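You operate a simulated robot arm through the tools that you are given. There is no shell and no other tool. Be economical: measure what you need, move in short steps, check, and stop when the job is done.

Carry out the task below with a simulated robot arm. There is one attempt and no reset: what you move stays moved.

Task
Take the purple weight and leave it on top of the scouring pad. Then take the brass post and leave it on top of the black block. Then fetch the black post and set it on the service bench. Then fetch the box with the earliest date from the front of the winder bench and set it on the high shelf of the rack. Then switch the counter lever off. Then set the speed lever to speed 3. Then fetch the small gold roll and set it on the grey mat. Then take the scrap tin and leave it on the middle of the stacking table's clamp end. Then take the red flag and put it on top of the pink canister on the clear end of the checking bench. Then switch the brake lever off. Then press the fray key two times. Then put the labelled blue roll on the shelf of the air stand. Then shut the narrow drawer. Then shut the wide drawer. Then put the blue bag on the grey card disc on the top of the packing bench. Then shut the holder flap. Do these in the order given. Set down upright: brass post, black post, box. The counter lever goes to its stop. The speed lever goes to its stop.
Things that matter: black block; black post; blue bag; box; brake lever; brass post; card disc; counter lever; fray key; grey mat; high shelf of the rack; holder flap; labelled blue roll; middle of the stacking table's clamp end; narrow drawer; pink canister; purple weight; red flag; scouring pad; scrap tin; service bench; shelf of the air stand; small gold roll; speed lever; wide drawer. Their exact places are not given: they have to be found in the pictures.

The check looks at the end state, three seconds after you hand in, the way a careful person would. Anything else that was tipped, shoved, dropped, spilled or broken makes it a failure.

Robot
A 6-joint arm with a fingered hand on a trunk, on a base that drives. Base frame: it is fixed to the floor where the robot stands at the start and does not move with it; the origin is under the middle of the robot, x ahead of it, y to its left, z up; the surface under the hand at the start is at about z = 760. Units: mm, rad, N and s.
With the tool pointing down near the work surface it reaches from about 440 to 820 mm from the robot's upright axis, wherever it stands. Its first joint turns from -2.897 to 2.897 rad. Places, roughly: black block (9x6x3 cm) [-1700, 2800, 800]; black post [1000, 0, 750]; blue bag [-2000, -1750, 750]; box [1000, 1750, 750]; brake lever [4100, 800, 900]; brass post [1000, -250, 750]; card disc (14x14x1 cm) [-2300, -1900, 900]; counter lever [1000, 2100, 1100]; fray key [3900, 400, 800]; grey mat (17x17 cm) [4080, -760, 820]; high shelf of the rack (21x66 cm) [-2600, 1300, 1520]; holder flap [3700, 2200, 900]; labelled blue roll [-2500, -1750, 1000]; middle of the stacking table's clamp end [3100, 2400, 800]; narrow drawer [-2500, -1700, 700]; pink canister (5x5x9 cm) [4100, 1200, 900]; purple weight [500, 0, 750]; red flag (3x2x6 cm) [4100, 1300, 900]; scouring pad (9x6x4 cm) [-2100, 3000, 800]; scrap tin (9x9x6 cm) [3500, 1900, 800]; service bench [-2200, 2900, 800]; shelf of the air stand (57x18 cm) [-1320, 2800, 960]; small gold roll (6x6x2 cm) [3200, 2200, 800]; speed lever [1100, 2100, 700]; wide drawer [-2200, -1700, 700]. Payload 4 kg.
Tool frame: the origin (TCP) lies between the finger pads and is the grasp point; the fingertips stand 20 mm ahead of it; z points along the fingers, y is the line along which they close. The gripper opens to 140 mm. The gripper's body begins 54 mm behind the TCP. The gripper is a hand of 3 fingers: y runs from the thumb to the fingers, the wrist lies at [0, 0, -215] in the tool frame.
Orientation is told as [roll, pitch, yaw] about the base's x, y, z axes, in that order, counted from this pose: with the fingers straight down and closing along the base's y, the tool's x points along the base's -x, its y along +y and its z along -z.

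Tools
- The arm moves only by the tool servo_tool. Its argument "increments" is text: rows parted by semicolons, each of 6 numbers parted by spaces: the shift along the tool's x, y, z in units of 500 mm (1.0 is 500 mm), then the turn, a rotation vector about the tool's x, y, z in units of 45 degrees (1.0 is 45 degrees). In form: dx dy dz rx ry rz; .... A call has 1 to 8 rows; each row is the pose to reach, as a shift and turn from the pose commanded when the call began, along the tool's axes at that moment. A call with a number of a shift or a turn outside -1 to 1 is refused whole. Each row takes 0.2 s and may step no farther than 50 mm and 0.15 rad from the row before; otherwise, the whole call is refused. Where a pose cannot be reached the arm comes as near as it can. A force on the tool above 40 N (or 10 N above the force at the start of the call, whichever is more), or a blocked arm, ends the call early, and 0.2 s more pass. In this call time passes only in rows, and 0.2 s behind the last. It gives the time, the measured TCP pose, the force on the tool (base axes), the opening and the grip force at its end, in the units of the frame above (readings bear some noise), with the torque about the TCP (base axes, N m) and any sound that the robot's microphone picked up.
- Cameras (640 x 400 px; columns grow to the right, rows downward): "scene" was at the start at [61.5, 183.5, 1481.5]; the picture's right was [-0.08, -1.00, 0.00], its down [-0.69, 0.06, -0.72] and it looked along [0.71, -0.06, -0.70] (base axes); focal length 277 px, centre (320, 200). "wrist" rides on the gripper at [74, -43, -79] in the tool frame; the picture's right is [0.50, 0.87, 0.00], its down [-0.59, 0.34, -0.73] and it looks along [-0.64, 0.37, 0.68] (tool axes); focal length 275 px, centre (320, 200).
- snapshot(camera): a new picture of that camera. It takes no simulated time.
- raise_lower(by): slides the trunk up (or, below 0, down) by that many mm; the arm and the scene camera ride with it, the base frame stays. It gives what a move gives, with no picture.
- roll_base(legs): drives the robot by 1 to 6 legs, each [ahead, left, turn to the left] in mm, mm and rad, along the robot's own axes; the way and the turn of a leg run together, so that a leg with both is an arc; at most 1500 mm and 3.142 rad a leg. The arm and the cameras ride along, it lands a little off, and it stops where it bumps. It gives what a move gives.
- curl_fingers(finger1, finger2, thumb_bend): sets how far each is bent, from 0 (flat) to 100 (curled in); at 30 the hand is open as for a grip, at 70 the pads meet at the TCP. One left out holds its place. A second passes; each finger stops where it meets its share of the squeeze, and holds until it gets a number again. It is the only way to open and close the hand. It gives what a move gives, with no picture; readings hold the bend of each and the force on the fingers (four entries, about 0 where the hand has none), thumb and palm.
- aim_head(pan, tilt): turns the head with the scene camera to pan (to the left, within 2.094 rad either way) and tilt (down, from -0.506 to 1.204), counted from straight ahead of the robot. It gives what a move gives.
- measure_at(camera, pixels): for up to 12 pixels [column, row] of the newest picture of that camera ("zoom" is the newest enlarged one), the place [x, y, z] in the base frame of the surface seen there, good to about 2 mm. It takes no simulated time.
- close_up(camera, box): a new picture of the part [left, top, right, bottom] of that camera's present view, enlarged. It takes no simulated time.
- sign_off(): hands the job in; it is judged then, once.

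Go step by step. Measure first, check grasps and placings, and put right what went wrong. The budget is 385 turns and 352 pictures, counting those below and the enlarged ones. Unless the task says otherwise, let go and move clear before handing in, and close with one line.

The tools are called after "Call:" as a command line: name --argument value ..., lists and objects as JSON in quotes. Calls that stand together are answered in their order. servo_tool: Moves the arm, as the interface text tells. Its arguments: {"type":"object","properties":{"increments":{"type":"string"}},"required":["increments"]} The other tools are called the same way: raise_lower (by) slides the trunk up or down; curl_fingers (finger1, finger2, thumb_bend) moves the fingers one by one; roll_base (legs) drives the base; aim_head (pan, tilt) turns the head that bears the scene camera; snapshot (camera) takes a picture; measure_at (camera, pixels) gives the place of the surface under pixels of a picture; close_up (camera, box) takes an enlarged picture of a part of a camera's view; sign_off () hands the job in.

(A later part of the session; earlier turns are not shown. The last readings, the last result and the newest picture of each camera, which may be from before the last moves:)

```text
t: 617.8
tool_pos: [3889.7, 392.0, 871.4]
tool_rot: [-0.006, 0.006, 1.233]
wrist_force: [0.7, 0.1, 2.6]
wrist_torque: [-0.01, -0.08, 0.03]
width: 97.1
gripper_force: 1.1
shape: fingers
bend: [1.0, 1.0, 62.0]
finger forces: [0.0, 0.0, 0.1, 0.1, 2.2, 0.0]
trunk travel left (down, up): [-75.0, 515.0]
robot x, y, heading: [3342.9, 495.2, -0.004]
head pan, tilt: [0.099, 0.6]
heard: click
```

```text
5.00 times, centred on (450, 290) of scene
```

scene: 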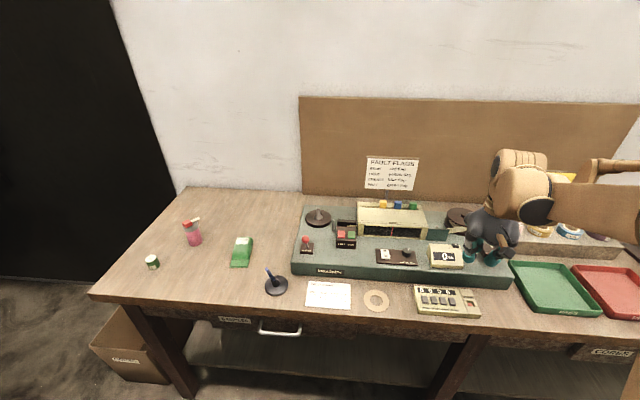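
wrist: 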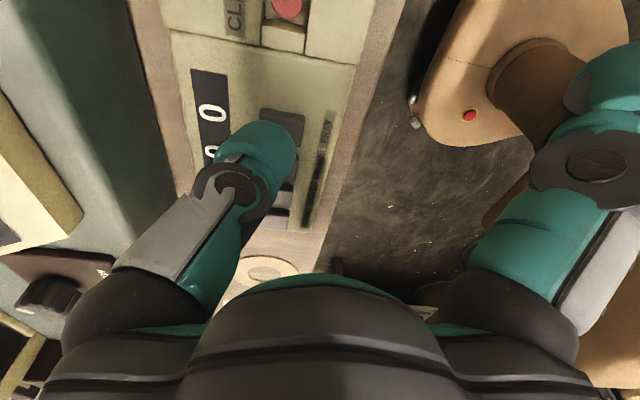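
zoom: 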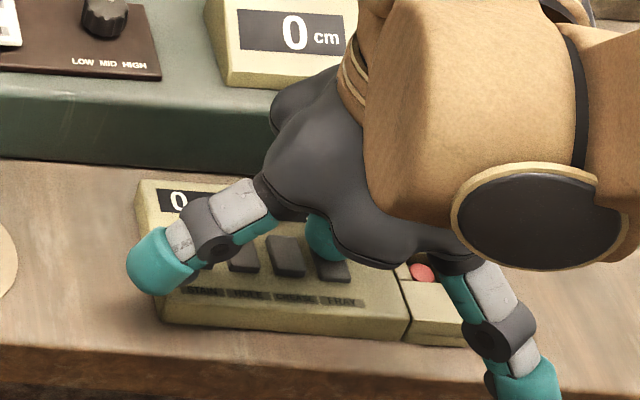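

One click. Raise to release, check the display.

Call:
servo_tool --increments "0 0 -0.01 0 0 0; 0 0 -0.03 0 0 0"

Call:
close_up --camera "wrist" --box '[160, 20, 360, 240]'

```text
t: 618.4
tool_pos: [3890.3, 392.0, 887.1]
tool_rot: [-0.005, 0.008, 1.232]
wrist_force: [0.0, -0.3, -0.3]
wrist_torque: [-0.01, -0.02, -0.04]
width: 96.9
gripper_force: 0.0
shape: fingers
bend: [1.0, 1.0, 62.0]
finger forces: [0.1, 0.1, 0.1, 0.0, 0.1, 0.0]
trunk travel left (down, up): [-75.0, 515.0]
robot x, y, heading: [3345.6, 494.4, -0.003]
head pan, tilt: [0.099, 0.6]
```

```text
1.82 times, centred on (260, 130) of wrist
```

zoom: 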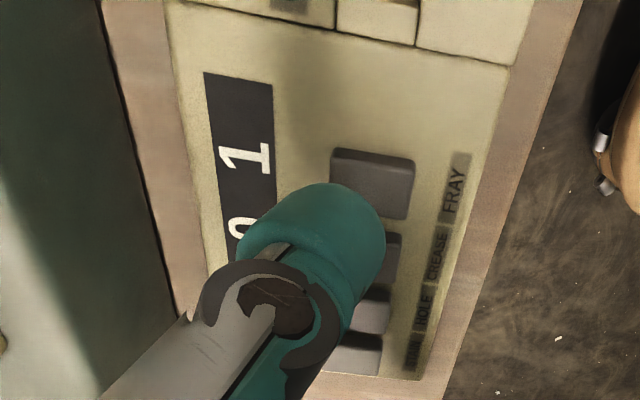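

FRAY counts 1. Press once more identically.

Call:
servo_tool --increments "0 0 0.02 0 0 0; 0 0 0.027 0 0 0; 0 0 0.031 0 0 0"

Call:
servo_tool --increments "0 0 -0.02 0 0 0; 0 0 -0.06 0 0 0; 0 0 -0.14 0 0 0; 0 0 -0.23 0 0 0; 0 0 -0.3 0 0 0"

Call:
snapshot --camera "wrist"

```text
t: 619.1
tool_pos: [3888.8, 392.9, 870.3]
tool_rot: [-0.008, 0.005, 1.232]
wrist_force: [1.0, -0.1, 6.5]
wrist_torque: [-0.07, -0.23, 0.0]
width: 97.1
gripper_force: 3.4
shape: fingers
bend: [1.0, 1.0, 62.0]
finger forces: [0.0, 0.0, 0.0, 0.0, 6.9, 0.0]
trunk travel left (down, up): [-75.0, 515.0]
robot x, y, heading: [3343.7, 496.1, -0.006]
head pan, tilt: [0.099, 0.6]
heard: click
```

```text
t: 620.4
tool_pos: [3889.3, 394.6, 1019.1]
tool_rot: [-0.005, 0.007, 1.234]
wrist_force: [0.0, -0.2, 0.1]
wrist_torque: [0.01, 0.01, 0.0]
width: 97.1
gripper_force: 0.0
shape: fingers
bend: [1.0, 1.0, 62.0]
finger forces: [0.1, 0.0, 0.0, 0.1, 0.0, 0.0]
trunk travel left (down, up): [-75.0, 515.0]
robot x, y, heading: [3344.9, 496.9, -0.005]
head pan, tilt: [0.099, 0.6]
```

```text
87 pictures are left
```

wrist: 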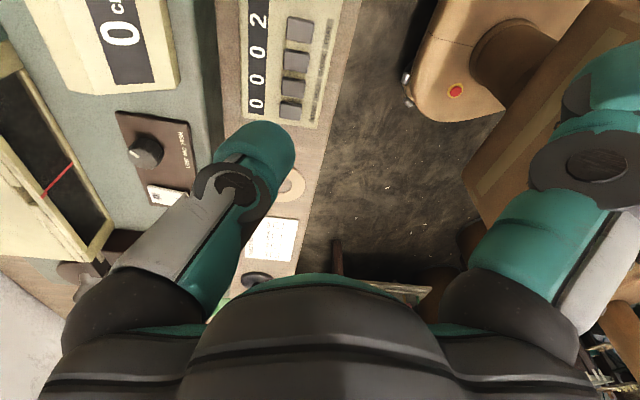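

Display reads 0002 – done. Next the labelled blue roll at the packing bench. Drive back across the room.

Call:
curl_fingers --finger1 50 --finger2 50 --thumb_bend 50

Call:
roll_base --legs '[[-500, 0, 0], [-445, -1110, 0], [-1400, 0, 0]]'

```text
t: 621.4
tool_pos: [3888.8, 394.6, 1017.9]
tool_rot: [-0.006, 0.006, 1.231]
wrist_force: [0.2, -0.3, 0.9]
wrist_torque: [0.0, 0.0, -0.01]
width: 63.8
gripper_force: 0.0
shape: fingers
bend: [50.0, 50.0, 50.0]
finger forces: [0.1, 0.0, 0.1, 0.0, 0.1, 0.0]
trunk travel left (down, up): [-75.0, 515.0]
robot x, y, heading: [3343.5, 491.9, -0.006]
head pan, tilt: [0.099, 0.6]
```

```text
t: 636.5
tool_pos: [1520.2, -666.9, 1018.9]
tool_rot: [-0.005, 0.007, 1.174]
wrist_force: [-0.1, -0.6, 0.2]
wrist_torque: [0.02, 0.05, -0.02]
width: 63.4
gripper_force: 0.1
shape: fingers
bend: [50.0, 50.0, 50.0]
finger forces: [0.0, 0.0, 0.0, 0.0, 0.0, 0.0]
trunk travel left (down, up): [-75.0, 515.0]
robot x, y, heading: [983.7, -533.2, -0.058]
head pan, tilt: [0.099, 0.6]
```

Call:
roll_base --legs '[[-1376, -120, 0.058], [-1300, -250, 0], [0, 0, -1.571]]'

Call:
aim_head --pan -0.35 --tilt 0.45

Call:
snapshot --camera "scene"

```text
t: 653.2
tool_pos: [-1732.4, -1421.7, 1017.4]
tool_rot: [-0.005, 0.008, -0.281]
wrist_force: [0.3, -0.3, -0.1]
wrist_torque: [0.02, -0.03, -0.02]
width: 63.7
gripper_force: 0.0
shape: fingers
bend: [50.0, 50.0, 50.0]
finger forces: [0.0, 0.0, 0.1, 0.0, 0.0, 0.0]
trunk travel left (down, up): [-75.0, 515.0]
robot x, y, heading: [-1663.2, -871.7, -1.52]
head pan, tilt: [0.099, 0.6]
```

```text
t: 654.1
tool_pos: [-1732.1, -1422.0, 1018.5]
tool_rot: [-0.006, 0.009, -0.281]
wrist_force: [1.0, -0.4, 0.4]
wrist_torque: [0.02, 0.01, 0.01]
width: 64.0
gripper_force: 0.0
shape: fingers
bend: [50.0, 50.0, 50.0]
finger forces: [0.0, 0.0, 0.0, 0.0, 0.0, 0.0]
trunk travel left (down, up): [-75.0, 515.0]
robot x, y, heading: [-1660.8, -874.0, -1.522]
head pan, tilt: [-0.351, 0.45]
```

```text
86 pictures are left
```

scene: 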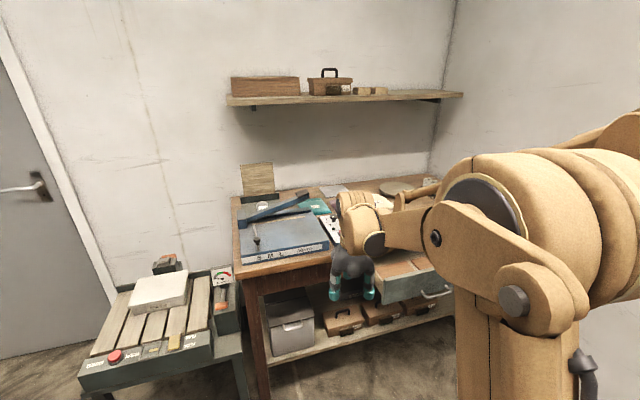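

Call:
roll_base --legs '[[-80, -480, -0.05]]'

Call:
aim_head --pan 0.1 --tilt 0.55

Call:
snapshot --camera "scene"

```text
t: 657.0
tool_pos: [-2240.9, -1354.1, 1019.1]
tool_rot: [-0.006, 0.007, -0.318]
wrist_force: [-0.4, 0.3, 0.1]
wrist_torque: [0.01, 0.01, 0.0]
width: 63.9
gripper_force: 0.1
shape: fingers
bend: [50.0, 50.0, 50.0]
finger forces: [0.0, 0.1, 0.0, 0.0, 0.0, 0.0]
trunk travel left (down, up): [-75.0, 515.0]
robot x, y, heading: [-2148.0, -808.3, -1.56]
head pan, tilt: [-0.351, 0.45]
```

```text
t: 657.9
tool_pos: [-2239.7, -1354.3, 1018.5]
tool_rot: [-0.004, 0.007, -0.319]
wrist_force: [0.5, 0.9, 0.0]
wrist_torque: [-0.01, 0.01, -0.02]
width: 63.8
gripper_force: 0.3
shape: fingers
bend: [50.0, 50.0, 50.0]
finger forces: [0.0, 0.0, 0.0, 0.0, 0.1, 0.0]
trunk travel left (down, up): [-75.0, 515.0]
robot x, y, heading: [-2151.5, -810.9, -1.559]
head pan, tilt: [0.099, 0.55]
```

```text
85 pictures are left
```

scene: 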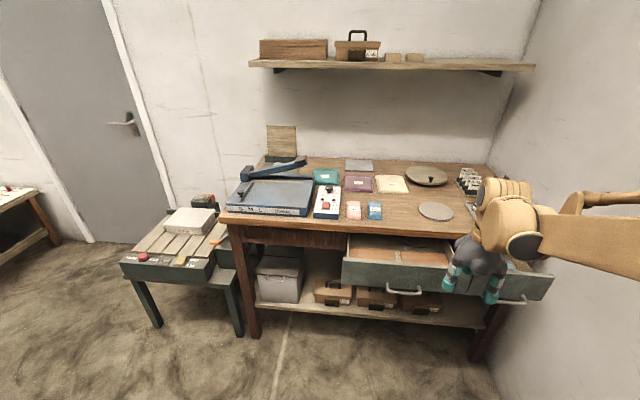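

Call:
close_up --camera "scene" --box '[300, 140, 560, 310]'

Call:
measure_at --camera "scene" --pixels '[[375, 210], [353, 210], [437, 208], [421, 212], [452, 207], [427, 172], [465, 178], [475, 185], [403, 290], [345, 262], [445, 270], [540, 285]]'

```text
2.35 times, centred on (430, 225) of scene
```

zoom: 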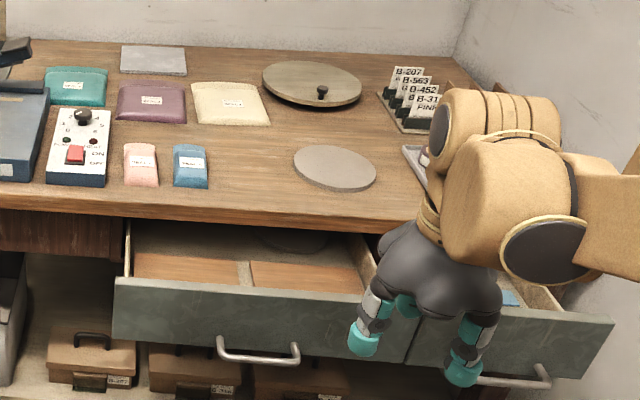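

```text
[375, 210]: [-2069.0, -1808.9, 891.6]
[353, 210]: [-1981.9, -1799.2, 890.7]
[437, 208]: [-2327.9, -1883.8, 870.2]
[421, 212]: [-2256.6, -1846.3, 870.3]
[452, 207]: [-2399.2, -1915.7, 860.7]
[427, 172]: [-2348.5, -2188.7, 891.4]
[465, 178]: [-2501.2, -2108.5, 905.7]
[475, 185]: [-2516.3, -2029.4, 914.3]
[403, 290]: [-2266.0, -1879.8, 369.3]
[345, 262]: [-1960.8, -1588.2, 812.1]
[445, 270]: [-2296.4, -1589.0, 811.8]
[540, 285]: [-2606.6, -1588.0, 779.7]
```

The blue bag (190,165) and grey card disc (335,168) are visible; the hand hides the right end. Move the hand east to see.

Call:
servo_tool --increments "-0.09 0.05 0 0 0 0; -0.18 0.09 0 0 0 0; -0.27 0.14 0 0 0 0; -0.36 0.18 0 0 0 0; -0.45 0.22 0 0 0 0; -0.54 0.26 0 0 0 0; -0.63 0.3 0 0 0 0"

Call:
close_up --camera "scene" --box '[400, 150, 560, 310]'

```text
refused: row 1 steps farther than a row can; nothing moved
```

```text
2.50 times, centred on (480, 230) of scene
```

zoom: 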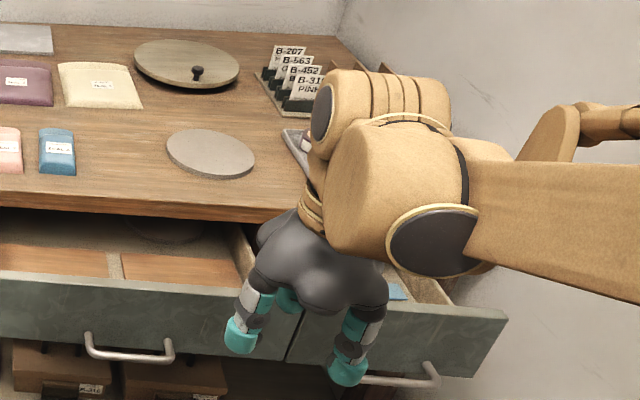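

Call:
servo_tool --increments "-0.085 0.04 0 0 0 0; -0.17 0.08 0 0 0 0; -0.255 0.12 0 0 0 0; -0.34 0.16 0 0 0 0; -0.425 0.2 0 0 0 0; -0.51 0.24 0 0 0 0; -0.595 0.28 0 0 0 0"

Call:
close_up --camera "scene" --box '[400, 150, 560, 310]'

```text
t: 659.5
tool_pos: [-1916.2, -1318.2, 1011.8]
tool_rot: [-0.005, 0.006, -0.319]
wrist_force: [-0.4, -0.3, -0.3]
wrist_torque: [-0.03, -0.04, 0.02]
width: 63.7
gripper_force: 0.1
shape: fingers
bend: [50.0, 50.0, 50.0]
finger forces: [0.0, 0.0, 0.0, 0.0, 0.1, 0.0]
trunk travel left (down, up): [-75.0, 515.0]
robot x, y, heading: [-2151.8, -807.4, -1.564]
head pan, tilt: [0.099, 0.55]
```

```text
2.50 times, centred on (480, 230) of scene
```

zoom: 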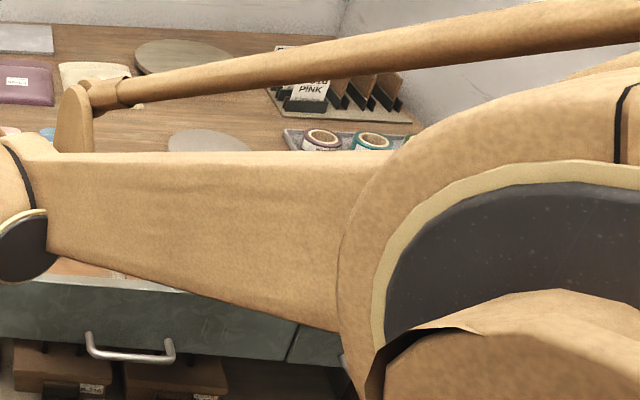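

Call:
roll_base --legs '[[0, 200, -0.6]]'

Call:
aim_head --pan 0.0 --tilt 0.6

Call:
snapshot --camera "scene"

```text
t: 661.6
tool_pos: [-2051.2, -1416.7, 1012.6]
tool_rot: [-0.004, 0.008, -0.918]
wrist_force: [0.9, 0.1, 0.7]
wrist_torque: [-0.03, 0.0, 0.0]
width: 63.7
gripper_force: 0.0
shape: fingers
bend: [50.0, 50.0, 50.0]
finger forces: [0.1, 0.0, 0.1, 0.1, 0.0, 0.1]
trunk travel left (down, up): [-75.0, 515.0]
robot x, y, heading: [-1957.8, -869.0, -2.158]
head pan, tilt: [0.099, 0.55]
```

```text
t: 662.2
tool_pos: [-2052.4, -1415.9, 1011.6]
tool_rot: [-0.005, 0.007, -0.917]
wrist_force: [0.2, 0.3, 0.0]
wrist_torque: [-0.01, 0.01, -0.02]
width: 63.6
gripper_force: 0.0
shape: fingers
bend: [50.0, 50.0, 50.0]
finger forces: [0.1, 0.1, 0.0, 0.1, 0.0, 0.0]
trunk travel left (down, up): [-75.0, 515.0]
robot x, y, heading: [-1956.4, -863.4, -2.157]
head pan, tilt: [0.0, 0.6]
```

```text
81 pictures are left
```

scene: 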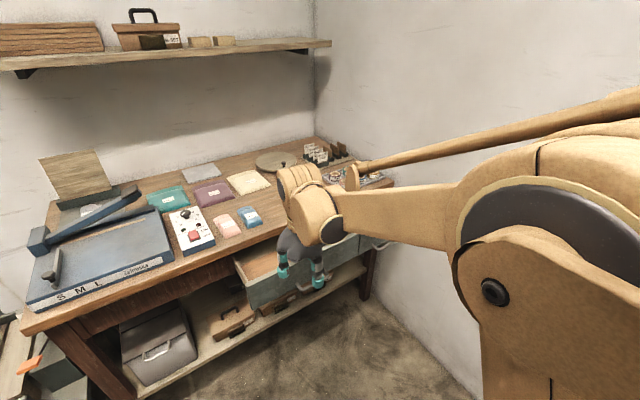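

Call:
close_up --camera "scene" --box '[290, 130, 410, 220]'

```text
4.44 times, centred on (350, 175) of scene
```

zoom: 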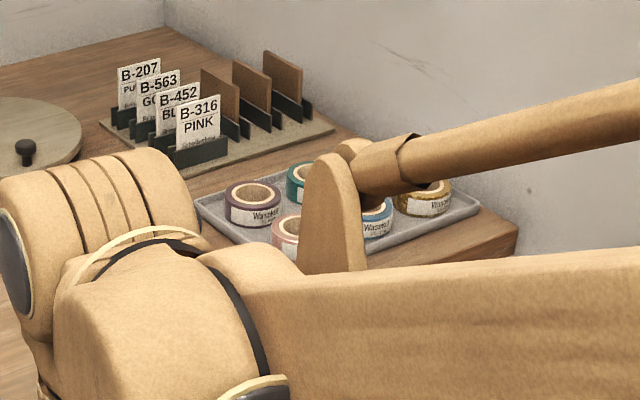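

The tray holds purple, teal, pink, blue and gold labelled rolls; the blue is at (375,210). Measure.

Call:
measure_at --camera "zoom" --pixels '[[378, 205], [376, 225], [388, 208], [385, 225], [252, 195], [285, 240], [425, 190], [297, 170], [460, 225], [490, 245], [255, 210], [430, 205]]'

```text
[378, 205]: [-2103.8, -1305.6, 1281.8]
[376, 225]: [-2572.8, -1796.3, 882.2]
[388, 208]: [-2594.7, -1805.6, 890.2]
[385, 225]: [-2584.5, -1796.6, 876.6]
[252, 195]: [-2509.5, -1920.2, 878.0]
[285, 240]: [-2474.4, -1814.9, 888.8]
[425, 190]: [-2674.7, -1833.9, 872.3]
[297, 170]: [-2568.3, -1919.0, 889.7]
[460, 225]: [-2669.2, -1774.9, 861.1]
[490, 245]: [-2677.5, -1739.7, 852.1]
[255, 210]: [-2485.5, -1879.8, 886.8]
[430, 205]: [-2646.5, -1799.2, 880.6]
```

Position in front of the tray: turn to face -y at about (-2350,-1210).

Call:
roll_base --legs '[[0, 0, 0.587], [330, -395, 0]]'

Call:
servo_tool --increments "0 0 0 0 0 0.15; 0 0 0 0 0 0.3; 0 0 0 0 0 0.45; 0 0 0 0 0 0.6"

```text
t: 666.8
tool_pos: [-2142.1, -1707.7, 1011.9]
tool_rot: [-0.006, 0.008, -0.352]
wrist_force: [-0.3, -0.9, -0.2]
wrist_torque: [-0.01, 0.02, 0.01]
width: 63.6
gripper_force: 0.1
shape: fingers
bend: [50.0, 50.0, 50.0]
finger forces: [0.0, 0.0, 0.0, 0.0, 0.0, 0.0]
trunk travel left (down, up): [-75.0, 515.0]
robot x, y, heading: [-2359.0, -1194.2, -1.594]
head pan, tilt: [0.0, 0.6]
```

```text
t: 667.8
tool_pos: [-2143.7, -1706.8, 1012.3]
tool_rot: [-0.008, 0.004, -0.826]
wrist_force: [0.1, 0.0, -0.2]
wrist_torque: [0.0, 0.0, 0.0]
width: 63.5
gripper_force: 0.0
shape: fingers
bend: [50.0, 50.0, 50.0]
finger forces: [0.0, 0.1, 0.1, 0.1, 0.0, 0.1]
trunk travel left (down, up): [-75.0, 515.0]
robot x, y, heading: [-2358.6, -1189.6, -1.593]
head pan, tilt: [0.0, 0.6]
```

Call:
servo_tool --increments "0.048 -0.082 0 0 0 0; 0.096 -0.164 0 0 0 0; 0.143 -0.246 0 0 0 0; 0.19 -0.328 0 0 0 0; 0.238 -0.41 0 0 0 0; 0.286 -0.492 0 0 0 0; 0.333 -0.574 0 0 0 0; 0.38 -0.656 0 0 0 0"

Call:
snapshot --camera "wrist"

```text
t: 669.6
tool_pos: [-2513.2, -1795.4, 1014.9]
tool_rot: [-0.009, 0.002, -0.824]
wrist_force: [0.4, 0.0, -0.6]
wrist_torque: [0.02, -0.02, -0.02]
width: 63.9
gripper_force: 0.0
shape: fingers
bend: [50.0, 50.0, 50.0]
finger forces: [0.0, 0.1, 0.0, 0.0, 0.0, 0.0]
trunk travel left (down, up): [-75.0, 515.0]
robot x, y, heading: [-2355.7, -1195.0, -1.591]
head pan, tilt: [0.0, 0.6]
```

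```text
79 pictures are left
```

wrist: 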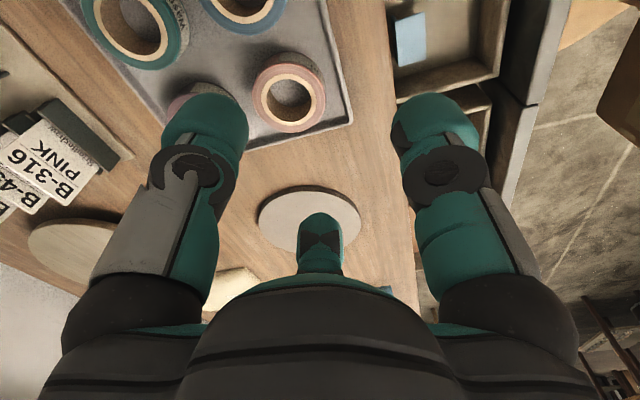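

Call:
measure_at --camera "wrist" --pixels '[[245, 12], [215, 10], [278, 8], [245, 22], [290, 95], [262, 95], [318, 95], [290, 128], [140, 60], [290, 60], [350, 110]]'

Call:
servo_tool --increments "0.05 -0.06 0 0 0 0; 0.09 -0.13 0 0 0 0"

Call:
snapshot --camera "wrist"

```text
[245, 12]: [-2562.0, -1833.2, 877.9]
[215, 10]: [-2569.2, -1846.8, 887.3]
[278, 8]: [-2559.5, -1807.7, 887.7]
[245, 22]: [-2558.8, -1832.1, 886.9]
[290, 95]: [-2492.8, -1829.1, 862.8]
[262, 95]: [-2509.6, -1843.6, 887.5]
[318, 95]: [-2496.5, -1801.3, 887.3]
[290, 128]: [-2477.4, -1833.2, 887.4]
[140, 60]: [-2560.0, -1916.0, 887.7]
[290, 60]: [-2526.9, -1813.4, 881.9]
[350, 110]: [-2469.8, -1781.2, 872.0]
```

```text
t: 670.2
tool_pos: [-2593.2, -1805.4, 1017.1]
tool_rot: [-0.01, 0.004, -0.822]
wrist_force: [0.1, 0.6, -0.8]
wrist_torque: [0.0, -0.01, 0.02]
width: 63.8
gripper_force: 0.0
shape: fingers
bend: [50.0, 50.0, 50.0]
finger forces: [0.0, 0.0, 0.0, 0.1, 0.1, 0.0]
trunk travel left (down, up): [-75.0, 515.0]
robot x, y, heading: [-2360.2, -1189.8, -1.594]
head pan, tilt: [0.0, 0.6]
```

```text
78 pictures are left
```

wrist: 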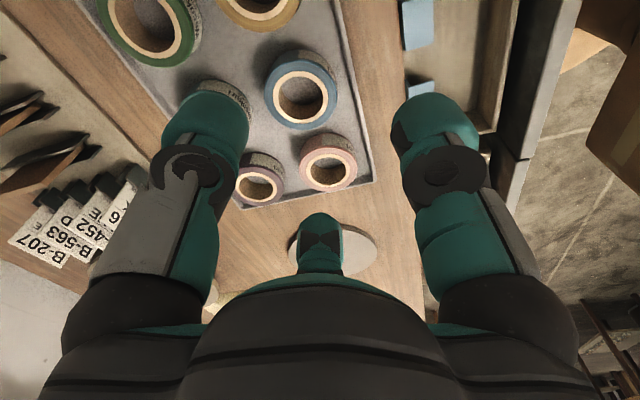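

Call:
measure_at --camera "wrist" --pixels '[[268, 100], [336, 95], [300, 123], [300, 58], [302, 95], [260, 15], [150, 55], [327, 160], [225, 90]]'

```text
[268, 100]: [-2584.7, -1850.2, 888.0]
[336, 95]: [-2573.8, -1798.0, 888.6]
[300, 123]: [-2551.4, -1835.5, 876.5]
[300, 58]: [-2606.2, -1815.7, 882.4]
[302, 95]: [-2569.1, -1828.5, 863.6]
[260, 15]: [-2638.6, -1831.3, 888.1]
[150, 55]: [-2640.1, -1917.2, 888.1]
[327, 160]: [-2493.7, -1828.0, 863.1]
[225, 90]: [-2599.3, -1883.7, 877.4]
```

Blue roll centre ≈(-2578,-1825), z 863–888. Rotate the hand so the thumb faces the robot side (yaw π) for clear finger gaps.

Call:
servo_tool --increments "0 0 0 0 0 0.165; 0 0 0 0 0 0.33; 0 0 0 0 0 0.495; 0 0 0 0 0 0.66; 0 0 0 0 0 0.825; 0 0 0 0 0 0.985"

Call:
servo_tool --increments "0 0 0 0 0 0.165; 0 0 0 0 0 0.33; 0 0 0 0 0 0.495; 0 0 0 0 0 0.66; 0 0 0 0 0 0.825; 0 0 0 0 0 0.985"

Call:
servo_tool --increments "0 0 0 0 0 0.165; 0 0 0 0 0 0.33; 0 0 0 0 0 0.495; 0 0 0 0 0 0.66; 0 0 0 0 0 0.825; 0 0 0 0 0 0.985"

Call:
curl_fingers --finger1 51 --finger2 51 --thumb_bend 51

```text
t: 671.6
tool_pos: [-2589.6, -1803.3, 1016.8]
tool_rot: [-0.011, -0.004, -1.601]
wrist_force: [0.1, -0.4, 0.2]
wrist_torque: [0.02, 0.0, -0.01]
width: 63.9
gripper_force: 0.0
shape: fingers
bend: [50.0, 50.0, 50.0]
finger forces: [0.0, 0.0, 0.1, 0.1, 0.0, 0.1]
trunk travel left (down, up): [-75.0, 515.0]
robot x, y, heading: [-2357.6, -1189.9, -1.591]
head pan, tilt: [0.0, 0.6]
```

```text
t: 673.0
tool_pos: [-2590.6, -1801.1, 1015.4]
tool_rot: [-0.005, -0.009, -2.373]
wrist_force: [-0.2, 0.7, -0.2]
wrist_torque: [0.05, 0.0, 0.02]
width: 63.7
gripper_force: 0.0
shape: fingers
bend: [50.0, 50.0, 50.0]
finger forces: [0.0, 0.1, 0.1, 0.0, 0.0, 0.0]
trunk travel left (down, up): [-75.0, 515.0]
robot x, y, heading: [-2356.7, -1191.6, -1.591]
head pan, tilt: [0.0, 0.6]
```

```text
t: 674.4
tool_pos: [-2591.2, -1802.4, 1015.7]
tool_rot: [0.004, -0.008, 3.134]
wrist_force: [-0.2, -0.5, -0.7]
wrist_torque: [-0.01, 0.02, 0.0]
width: 63.7
gripper_force: 0.1
shape: fingers
bend: [50.0, 50.0, 50.0]
finger forces: [0.0, 0.0, 0.0, 0.0, 0.0, 0.0]
trunk travel left (down, up): [-75.0, 515.0]
robot x, y, heading: [-2358.8, -1190.1, -1.595]
head pan, tilt: [0.0, 0.6]
```

```text
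t: 675.4
tool_pos: [-2591.5, -1801.8, 1016.8]
tool_rot: [0.005, -0.009, 3.139]
wrist_force: [0.2, -0.5, 0.4]
wrist_torque: [0.0, -0.03, 0.01]
width: 60.8
gripper_force: 0.0
shape: fingers
bend: [51.0, 51.0, 51.0]
finger forces: [0.0, 0.1, 0.0, 0.0, 0.0, 0.0]
trunk travel left (down, up): [-75.0, 515.0]
robot x, y, heading: [-2356.8, -1195.1, -1.589]
head pan, tilt: [0.0, 0.6]
```

Call:
servo_tool --increments "0.027 0.046 0.06 0 0 0; 0.027 0.046 0.14 0 0 0"

Call:
snapshot --camera "wrist"

```text
t: 676.0
tool_pos: [-2575.8, -1824.8, 945.2]
tool_rot: [0.003, -0.009, 3.137]
wrist_force: [0.2, 0.1, -0.3]
wrist_torque: [0.0, 0.01, 0.01]
width: 60.6
gripper_force: 0.0
shape: fingers
bend: [51.0, 51.0, 51.0]
finger forces: [0.0, 0.1, 0.1, 0.0, 0.1, 0.1]
trunk travel left (down, up): [-75.0, 515.0]
robot x, y, heading: [-2359.3, -1192.1, -1.593]
head pan, tilt: [0.0, 0.6]
```

```text
77 pictures are left
```

wrist: 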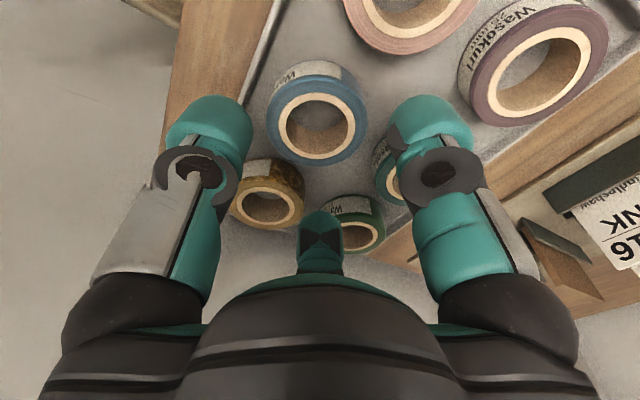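

Blue roll centred at (317,122). Descend and grip.

Call:
servo_tool --increments "-0.001 0 0.06 0 0 0; -0.001 0 0.107 0 0 0"

Call:
curl_fingers --finger1 65 --finger2 65 --thumb_bend 65

Call:
servo_tool --increments "0 0 -0.03 0 0 0; 0 0 -0.1 0 0 0; 0 0 -0.18 0 0 0; 0 0 -0.26 0 0 0"

Call:
snapshot --camera "wrist"

```text
t: 676.7
tool_pos: [-2578.9, -1825.1, 899.3]
tool_rot: [0.002, -0.009, 3.138]
wrist_force: [0.8, -0.1, 27.4]
wrist_torque: [1.16, 0.0, 0.02]
width: 59.4
gripper_force: 13.6
shape: fingers
bend: [51.0, 51.0, 51.0]
finger forces: [0.1, 0.0, 0.0, 0.0, 27.5, 0.0]
trunk travel left (down, up): [-75.0, 515.0]
robot x, y, heading: [-2356.2, -1192.3, -1.594]
head pan, tilt: [0.0, 0.6]
stopped in row 2: the force on the tool passed its limit at 60 N (the readings are from after the stop); the commanded pose is now the measured one
```

```text
t: 677.7
tool_pos: [-2576.9, -1822.8, 898.1]
tool_rot: [0.005, -0.012, 3.137]
wrist_force: [0.9, 12.4, 24.8]
wrist_torque: [1.26, -0.01, -0.02]
width: 48.6
gripper_force: 26.5
shape: fingers
bend: [56.0, 56.0, 56.0]
finger forces: [8.9, 8.8, 0.0, 0.1, 34.9, 0.0]
trunk travel left (down, up): [-75.0, 515.0]
robot x, y, heading: [-2358.6, -1186.2, -1.589]
head pan, tilt: [0.0, 0.6]
```

```text
t: 678.7
tool_pos: [-2578.7, -1824.5, 1026.6]
tool_rot: [0.0, -0.01, 3.139]
wrist_force: [0.6, -0.3, 0.3]
wrist_torque: [-0.01, -0.02, -0.01]
width: 48.2
gripper_force: 20.1
shape: fingers
bend: [56.0, 56.0, 56.0]
finger forces: [10.9, 10.9, 0.0, 0.1, 19.1, 0.0]
trunk travel left (down, up): [-75.0, 515.0]
robot x, y, heading: [-2358.6, -1194.1, -1.591]
head pan, tilt: [0.0, 0.6]
```

```text
76 pictures are left
```

wrist: 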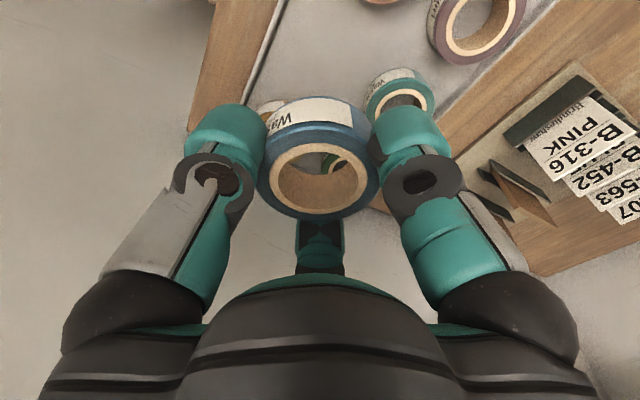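

Blue roll is held (labelled). Drive to the air stand.

Call:
roll_base --legs '[[-400, 0, 0], [-800, 800, 0], [0, 0, 3.14], [1000, -110, 0], [950, -110, 0]]'

Call:
aim_head --pan 0.15 --tilt 0.5

Call:
snapshot --camera "scene"

```text
t: 680.8
tool_pos: [-2580.6, -1483.2, 1026.6]
tool_rot: [0.001, -0.01, 3.054]
wrist_force: [-0.2, -0.8, -0.7]
wrist_torque: [0.02, -0.04, 0.02]
width: 47.7
gripper_force: 20.3
shape: fingers
bend: [56.0, 56.0, 56.0]
finger forces: [10.8, 10.9, 0.1, 0.0, 18.9, 0.0]
trunk travel left (down, up): [-75.0, 515.0]
robot x, y, heading: [-2309.0, -870.6, -1.672]
head pan, tilt: [0.0, 0.6]
stopped in leg 1: the robot was blocked; the commanded pose is now the measured one
```

```text
t: 681.5
tool_pos: [-2582.3, -1482.9, 1026.3]
tool_rot: [0.0, -0.009, 3.053]
wrist_force: [0.3, -0.4, -0.2]
wrist_torque: [-0.02, 0.0, 0.0]
width: 47.7
gripper_force: 20.6
shape: fingers
bend: [56.0, 56.0, 56.0]
finger forces: [10.8, 10.8, 0.1, 0.0, 19.0, 0.1]
trunk travel left (down, up): [-75.0, 515.0]
robot x, y, heading: [-2308.8, -872.5, -1.672]
head pan, tilt: [0.15, 0.499]
```

```text
75 pictures are left
```

scene: 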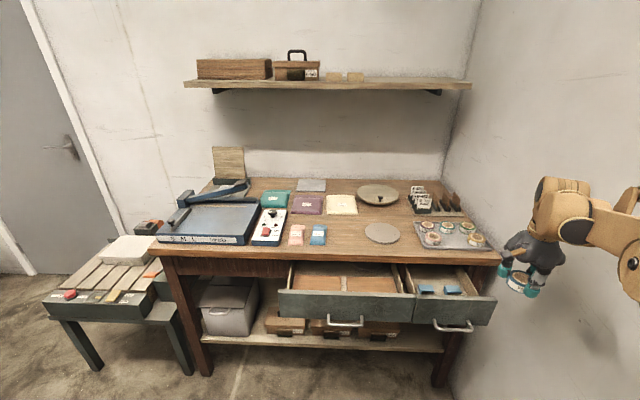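

Rear bumped something near the rack; shift east first, then continue.

Call:
roll_base --legs '[[60, 700, 0.1], [-950, 0, 0], [0, 0, 3.14]]'

```text
t: 697.4
tool_pos: [-1406.5, 642.5, 1027.5]
tool_rot: [0.001, -0.009, 0.022]
wrist_force: [0.3, 0.8, 0.4]
wrist_torque: [0.0, -0.02, 0.04]
width: 47.0
gripper_force: 19.3
shape: fingers
bend: [56.0, 56.0, 57.0]
finger forces: [10.6, 10.8, 0.1, 0.0, 17.7, 0.0]
trunk travel left (down, up): [-75.0, 515.0]
robot x, y, heading: [-1608.6, 2.4, 1.575]
head pan, tilt: [0.15, 0.499]
```

Call:
roll_base --legs '[[1030, -110, 0], [1030, -110, 0]]'

Call:
aim_head --pan 0.1 --tilt 0.5

Call:
snapshot --camera "scene"

```text
t: 707.6
tool_pos: [-1129.5, 2664.4, 1026.4]
tool_rot: [0.002, -0.009, -0.028]
wrist_force: [0.1, -0.5, -0.6]
wrist_torque: [-0.02, 0.0, 0.01]
width: 47.0
gripper_force: 19.5
shape: fingers
bend: [56.0, 56.0, 57.0]
finger forces: [10.8, 10.9, 0.0, 0.0, 17.9, 0.0]
trunk travel left (down, up): [-75.0, 515.0]
robot x, y, heading: [-1369.6, 2037.2, 1.524]
head pan, tilt: [0.15, 0.499]
```

```text
t: 708.2
tool_pos: [-1130.0, 2664.6, 1025.8]
tool_rot: [0.0, -0.009, -0.028]
wrist_force: [-0.2, 0.2, 0.5]
wrist_torque: [0.0, 0.0, -0.02]
width: 47.0
gripper_force: 19.6
shape: fingers
bend: [56.0, 56.0, 57.0]
finger forces: [10.8, 11.0, 0.1, 0.0, 17.8, 0.1]
trunk travel left (down, up): [-75.0, 515.0]
robot x, y, heading: [-1367.7, 2039.2, 1.523]
head pan, tilt: [0.099, 0.499]
```

```text
74 pictures are left
```

scene: 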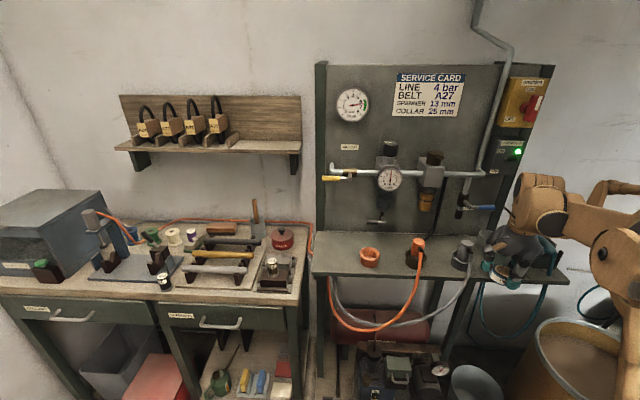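

Service bench looks right: black post (165,282), brass post on block (272,262), weight on pad (191,240). Measure free space on the air stand's shelf.

Call:
close_up --camera "scene" --box '[300, 190, 500, 290]'

Call:
measure_at --camera "scene" --pixels '[[320, 268], [330, 262], [340, 258], [335, 248], [390, 265], [392, 255], [370, 250], [362, 262], [415, 265], [440, 268], [320, 240], [330, 274]]'

```text
3.20 times, centred on (400, 240) of scene
```

zoom: 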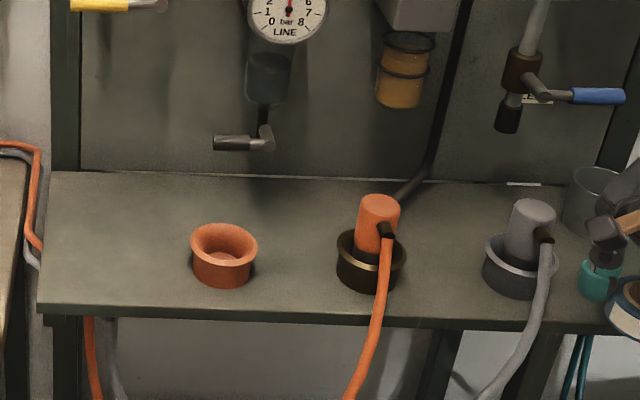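

```text
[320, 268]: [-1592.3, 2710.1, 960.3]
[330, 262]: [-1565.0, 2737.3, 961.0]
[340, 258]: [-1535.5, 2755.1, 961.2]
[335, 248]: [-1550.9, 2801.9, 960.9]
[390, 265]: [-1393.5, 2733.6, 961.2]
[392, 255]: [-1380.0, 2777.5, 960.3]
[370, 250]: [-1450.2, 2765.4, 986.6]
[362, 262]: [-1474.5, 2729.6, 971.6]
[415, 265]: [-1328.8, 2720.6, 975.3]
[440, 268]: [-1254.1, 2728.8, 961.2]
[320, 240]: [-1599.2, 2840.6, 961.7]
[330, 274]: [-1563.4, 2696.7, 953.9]
```

Call:
measure_at --camera "scene" --pixels '[[330, 178], [348, 173], [320, 177], [375, 221], [390, 165], [341, 168]]'

```text
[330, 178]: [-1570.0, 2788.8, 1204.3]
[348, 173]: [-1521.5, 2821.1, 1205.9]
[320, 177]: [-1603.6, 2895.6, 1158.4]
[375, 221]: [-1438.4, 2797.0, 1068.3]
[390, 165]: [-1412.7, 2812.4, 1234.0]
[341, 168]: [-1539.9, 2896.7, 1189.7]
```

Valve handle at (-1570,2789,1204) would touch the wrist, so I'll place at (-1550,2735) with a slight 12° tilt. Move back, then west.

Call:
servo_tool --increments "0 -0.08 -0.02 0 0 0; 0 -0.14 -0.05 0 0 0; 0.095 -0.14 -0.05 0 0 0; 0.19 -0.14 -0.05 0 0 0; 0.285 -0.14 -0.05 0 0 0; 0.38 -0.14 -0.05 0 0 0; 0.475 -0.14 -0.05 0 0 0; 0.57 -0.14 -0.05 0 0 0"

Call:
servo_tool --increments "0.09 0 0 0 0 0; 0.18 0 0 -0.09 0 0; 0.27 0 0 -0.18 0 0; 0.275 0.05 0 -0.267 0 0; 0.275 0.14 0 -0.267 0 0"

Call:
snapshot --camera "scene"

```text
t: 710.0
tool_pos: [-1415.5, 2603.1, 1049.6]
tool_rot: [-0.002, -0.008, -0.03]
wrist_force: [0.6, 0.3, -0.7]
wrist_torque: [-0.01, -0.03, 0.01]
width: 46.6
gripper_force: 19.5
shape: fingers
bend: [56.0, 56.0, 57.0]
finger forces: [10.8, 11.0, 0.0, 0.0, 17.6, 0.1]
trunk travel left (down, up): [-75.0, 515.0]
robot x, y, heading: [-1365.1, 2036.3, 1.526]
head pan, tilt: [0.099, 0.499]
```

```text
t: 711.2
tool_pos: [-1549.8, 2678.7, 1050.8]
tool_rot: [0.211, -0.008, -0.027]
wrist_force: [0.2, -0.4, -0.8]
wrist_torque: [-0.03, 0.01, -0.01]
width: 46.9
gripper_force: 20.1
shape: fingers
bend: [56.0, 56.0, 57.0]
finger forces: [11.1, 11.0, 0.0, 0.1, 17.6, 0.0]
trunk travel left (down, up): [-75.0, 515.0]
robot x, y, heading: [-1364.7, 2036.8, 1.529]
head pan, tilt: [0.099, 0.499]
```

```text
72 pictures are left
```

scene: 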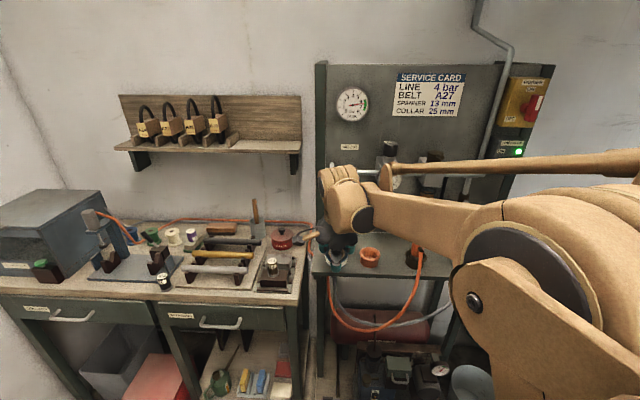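

Advance over the shelf and lower.

Call:
servo_tool --increments "0 0.045 0.03 0 0 0; 0 0.089 0.07 0 0 0; 0 0.089 0.105 0 0 0"

Call:
servo_tool --increments "0 0.001 0.005 0 0 0; 0 0.002 0.01 0 0 0; 0 0.003 0.016 0 0 0"

Call:
close_up --camera "scene" --box '[295, 160, 405, 290]'

```text
t: 712.0
tool_pos: [-1548.2, 2733.9, 1007.3]
tool_rot: [0.212, -0.01, -0.029]
wrist_force: [0.3, -0.1, -0.2]
wrist_torque: [-0.02, -0.02, -0.01]
width: 46.7
gripper_force: 19.4
shape: fingers
bend: [56.0, 56.0, 57.0]
finger forces: [11.0, 11.0, 0.1, 0.0, 17.6, 0.0]
trunk travel left (down, up): [-75.0, 515.0]
robot x, y, heading: [-1367.7, 2037.1, 1.528]
head pan, tilt: [0.099, 0.499]
```

```text
t: 712.8
tool_pos: [-1550.1, 2734.0, 998.8]
tool_rot: [0.211, -0.008, -0.029]
wrist_force: [-0.8, -0.1, 1.7]
wrist_torque: [0.03, 0.01, -0.02]
width: 46.6
gripper_force: 19.4
shape: fingers
bend: [56.0, 56.0, 57.0]
finger forces: [11.1, 11.1, 0.0, 0.1, 17.7, 0.0]
trunk travel left (down, up): [-75.0, 515.0]
robot x, y, heading: [-1362.9, 2038.9, 1.522]
head pan, tilt: [0.099, 0.499]
```

```text
3.08 times, centred on (350, 225) of scene
```

zoom: 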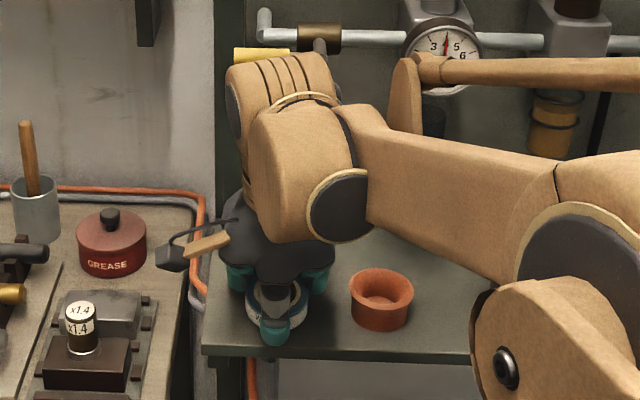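

Near edge touches the shelf. Release and lift.

Call:
curl_fingers --finger1 48 --finger2 48 --thumb_bend 46

Call:
servo_tool --increments "0 0 -0.04 0 0 0; 0 0 -0.1 0 0 0; 0 -0.06 -0.14 0 0 0; 0 -0.14 -0.16 0 0 0; 0 -0.22 -0.16 0 0 0; 0 -0.3 -0.16 0 0 0"

Call:
close_up --camera "scene" --box '[295, 160, 405, 290]'

```text
t: 713.8
tool_pos: [-1550.2, 2733.9, 998.1]
tool_rot: [0.21, -0.009, -0.029]
wrist_force: [0.2, -0.2, -0.1]
wrist_torque: [0.02, 0.01, 0.0]
width: 72.6
gripper_force: 0.0
shape: fingers
bend: [48.0, 48.0, 46.0]
finger forces: [0.1, 0.1, 0.0, 0.0, 0.0, 0.0]
trunk travel left (down, up): [-75.0, 515.0]
robot x, y, heading: [-1365.2, 2037.8, 1.523]
head pan, tilt: [0.099, 0.499]
```

```text
t: 715.2
tool_pos: [-1556.7, 2570.8, 1044.9]
tool_rot: [0.21, -0.009, -0.029]
wrist_force: [0.2, -0.2, 0.1]
wrist_torque: [-0.05, -0.04, 0.02]
width: 72.9
gripper_force: 0.2
shape: fingers
bend: [48.0, 48.0, 46.0]
finger forces: [0.0, 0.0, 0.1, 0.0, 0.0, 0.0]
trunk travel left (down, up): [-75.0, 515.0]
robot x, y, heading: [-1362.9, 2039.2, 1.527]
head pan, tilt: [0.099, 0.499]
```

```text
3.08 times, centred on (350, 225) of scene
```

zoom: 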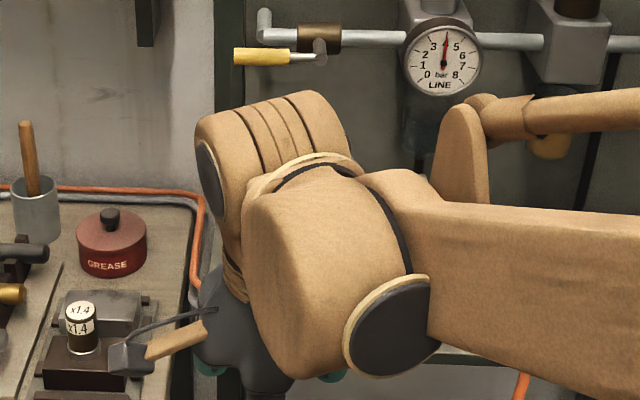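

Undo the tilt, back off, and check the shelf.

Call:
servo_tool --increments "0 0 0 0.13 0 0; 0 0 0 0.267 0 0"

Call:
roll_base --legs '[[-450, -300, 0]]'

Call:
aim_head --pan 0.25 --tilt 0.4

Call:
close_up --camera "scene" --box '[180, 120, 420, 270]'

```text
t: 715.8
tool_pos: [-1555.7, 2572.0, 1045.0]
tool_rot: [0.001, -0.009, -0.026]
wrist_force: [-1.2, -0.8, -0.4]
wrist_torque: [-0.02, 0.0, 0.0]
width: 73.0
gripper_force: 0.1
shape: fingers
bend: [48.0, 48.0, 46.0]
finger forces: [0.1, 0.1, 0.1, 0.1, 0.0, 0.0]
trunk travel left (down, up): [-75.0, 515.0]
robot x, y, heading: [-1363.7, 2036.8, 1.528]
head pan, tilt: [0.099, 0.499]
```

```text
t: 718.9
tool_pos: [-1277.0, 2111.9, 1045.2]
tool_rot: [0.0, -0.008, -0.018]
wrist_force: [-0.5, -0.8, -0.3]
wrist_torque: [0.03, -0.01, 0.02]
width: 73.3
gripper_force: 0.1
shape: fingers
bend: [48.0, 48.0, 46.0]
finger forces: [0.0, 0.0, 0.0, 0.0, 0.1, 0.0]
trunk travel left (down, up): [-75.0, 515.0]
robot x, y, heading: [-1084.7, 1579.7, 1.536]
head pan, tilt: [0.099, 0.499]
```

```text
t: 719.6
tool_pos: [-1277.1, 2113.4, 1045.8]
tool_rot: [0.001, -0.01, -0.02]
wrist_force: [-0.7, 0.1, -1.2]
wrist_torque: [0.02, -0.02, 0.03]
width: 73.2
gripper_force: 0.2
shape: fingers
bend: [48.0, 48.0, 46.0]
finger forces: [0.0, 0.0, 0.0, 0.1, 0.0, 0.0]
trunk travel left (down, up): [-75.0, 515.0]
robot x, y, heading: [-1083.3, 1579.0, 1.538]
head pan, tilt: [0.25, 0.4]
```

```text
2.67 times, centred on (300, 195) of scene
```

zoom: 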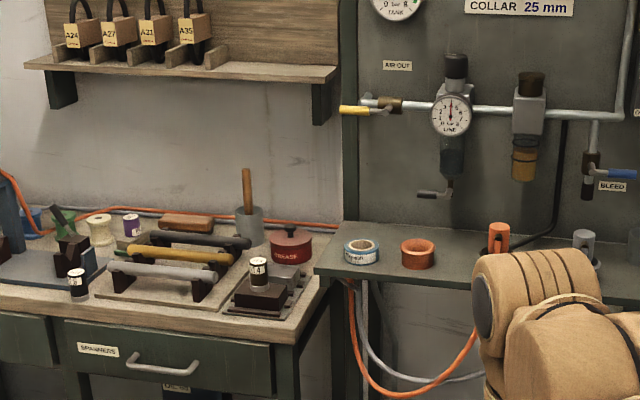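

Blue roll is on the air stand's shelf. Next the drawers: rotate the hand to neutral yaw and drive to the packing bench.

Call:
servo_tool --increments "0 0 0 0 0 -0.165; 0 0 0 0 0 -0.33; 0 0 0 0 0 -0.495; 0 0 0 0 0 -0.66; 0 0 0 0 0 -0.825; 0 0 0 0 0 -0.99"

Call:
servo_tool --increments "0 0 0 0 0 -0.165; 0 0 0 0 0 -0.33; 0 0 0 0 0 -0.495; 0 0 0 0 0 -0.66; 0 0 0 0 0 -0.825; 0 0 0 0 0 -0.99"

Call:
curl_fingers --finger1 70 --finger2 70 --thumb_bend 70

Call:
roll_base --legs '[[-1000, 450, 0], [0, 0, -3.11], [750, -300, 0], [730, -300, 0]]'

Call:
aim_head --pan -0.1 --tilt 0.6

Call:
snapshot --camera "scene"

```text
t: 721.0
tool_pos: [-1276.7, 2113.6, 1045.8]
tool_rot: [-0.005, -0.007, 0.761]
wrist_force: [0.7, 1.2, 0.6]
wrist_torque: [-0.01, -0.03, -0.01]
width: 72.9
gripper_force: 0.0
shape: fingers
bend: [48.0, 48.0, 46.0]
finger forces: [0.1, 0.0, 0.0, 0.0, 0.0, 0.0]
trunk travel left (down, up): [-75.0, 515.0]
robot x, y, heading: [-1081.2, 1578.6, 1.536]
head pan, tilt: [0.25, 0.4]
```

```text
t: 722.4
tool_pos: [-1276.1, 2114.6, 1046.1]
tool_rot: [-0.01, 0.001, 1.538]
wrist_force: [-0.4, 0.4, -0.3]
wrist_torque: [-0.02, -0.01, -0.01]
width: 72.9
gripper_force: 0.1
shape: fingers
bend: [48.0, 48.0, 46.0]
finger forces: [0.1, 0.2, 0.0, 0.0, 0.1, 0.0]
trunk travel left (down, up): [-75.0, 515.0]
robot x, y, heading: [-1084.3, 1579.3, 1.532]
head pan, tilt: [0.25, 0.4]
```

```text
t: 723.4
tool_pos: [-1277.4, 2114.1, 1044.7]
tool_rot: [-0.009, 0.001, 1.535]
wrist_force: [-0.8, -0.3, 0.2]
wrist_torque: [0.02, -0.03, 0.01]
width: 4.1
gripper_force: 0.2
shape: fingers
bend: [69.0, 69.0, 69.0]
finger forces: [0.0, 0.1, 0.2, 0.0, 0.0, 0.0]
trunk travel left (down, up): [-75.0, 515.0]
robot x, y, heading: [-1082.7, 1580.6, 1.529]
head pan, tilt: [0.25, 0.4]
```

```text
t: 744.0
tool_pos: [-2056.2, -1342.3, 1044.7]
tool_rot: [-0.009, 0.0, -1.654]
wrist_force: [2.0, -0.4, 0.3]
wrist_torque: [-0.01, 0.05, 0.01]
width: 4.2
gripper_force: 0.1
shape: fingers
bend: [69.0, 69.0, 70.0]
finger forces: [0.0, 0.0, 0.0, 0.0, 0.0, 0.0]
trunk travel left (down, up): [-75.0, 515.0]
robot x, y, heading: [-2227.0, -799.5, -1.657]
head pan, tilt: [0.25, 0.4]
```

```text
t: 744.8
tool_pos: [-2055.4, -1341.1, 1044.5]
tool_rot: [-0.008, 0.001, -1.656]
wrist_force: [-0.1, 0.1, 0.0]
wrist_torque: [-0.03, 0.01, 0.0]
width: 4.0
gripper_force: 0.1
shape: fingers
bend: [69.0, 69.0, 70.0]
finger forces: [0.0, 0.0, 0.0, 0.0, 0.1, 0.1]
trunk travel left (down, up): [-75.0, 515.0]
robot x, y, heading: [-2230.8, -796.2, -1.657]
head pan, tilt: [-0.099, 0.6]
```

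```text
68 pictures are left
```

scene: 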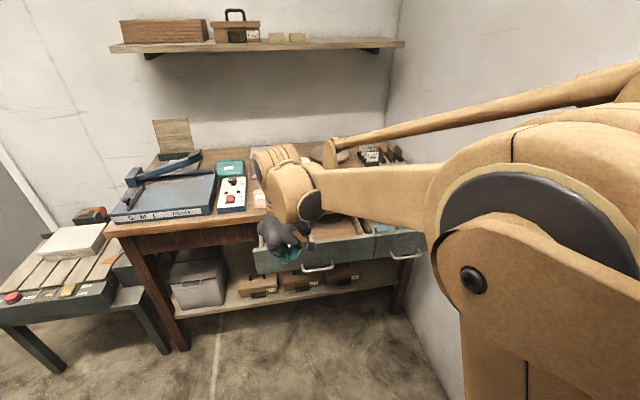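

Call:
measure_at --camera "scene" --pixels '[[330, 258], [320, 267], [370, 240], [388, 245], [410, 238], [420, 240], [403, 255], [400, 242], [265, 258], [230, 228], [210, 224], [385, 232]]'

```text
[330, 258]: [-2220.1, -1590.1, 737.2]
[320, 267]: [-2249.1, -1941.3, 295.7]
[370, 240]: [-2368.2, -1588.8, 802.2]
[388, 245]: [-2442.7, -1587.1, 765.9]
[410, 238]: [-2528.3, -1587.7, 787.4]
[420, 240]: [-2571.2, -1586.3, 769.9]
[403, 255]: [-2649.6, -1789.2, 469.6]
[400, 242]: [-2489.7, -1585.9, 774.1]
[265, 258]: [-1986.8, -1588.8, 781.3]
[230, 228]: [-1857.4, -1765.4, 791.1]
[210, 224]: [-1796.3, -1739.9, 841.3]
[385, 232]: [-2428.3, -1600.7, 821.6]
```

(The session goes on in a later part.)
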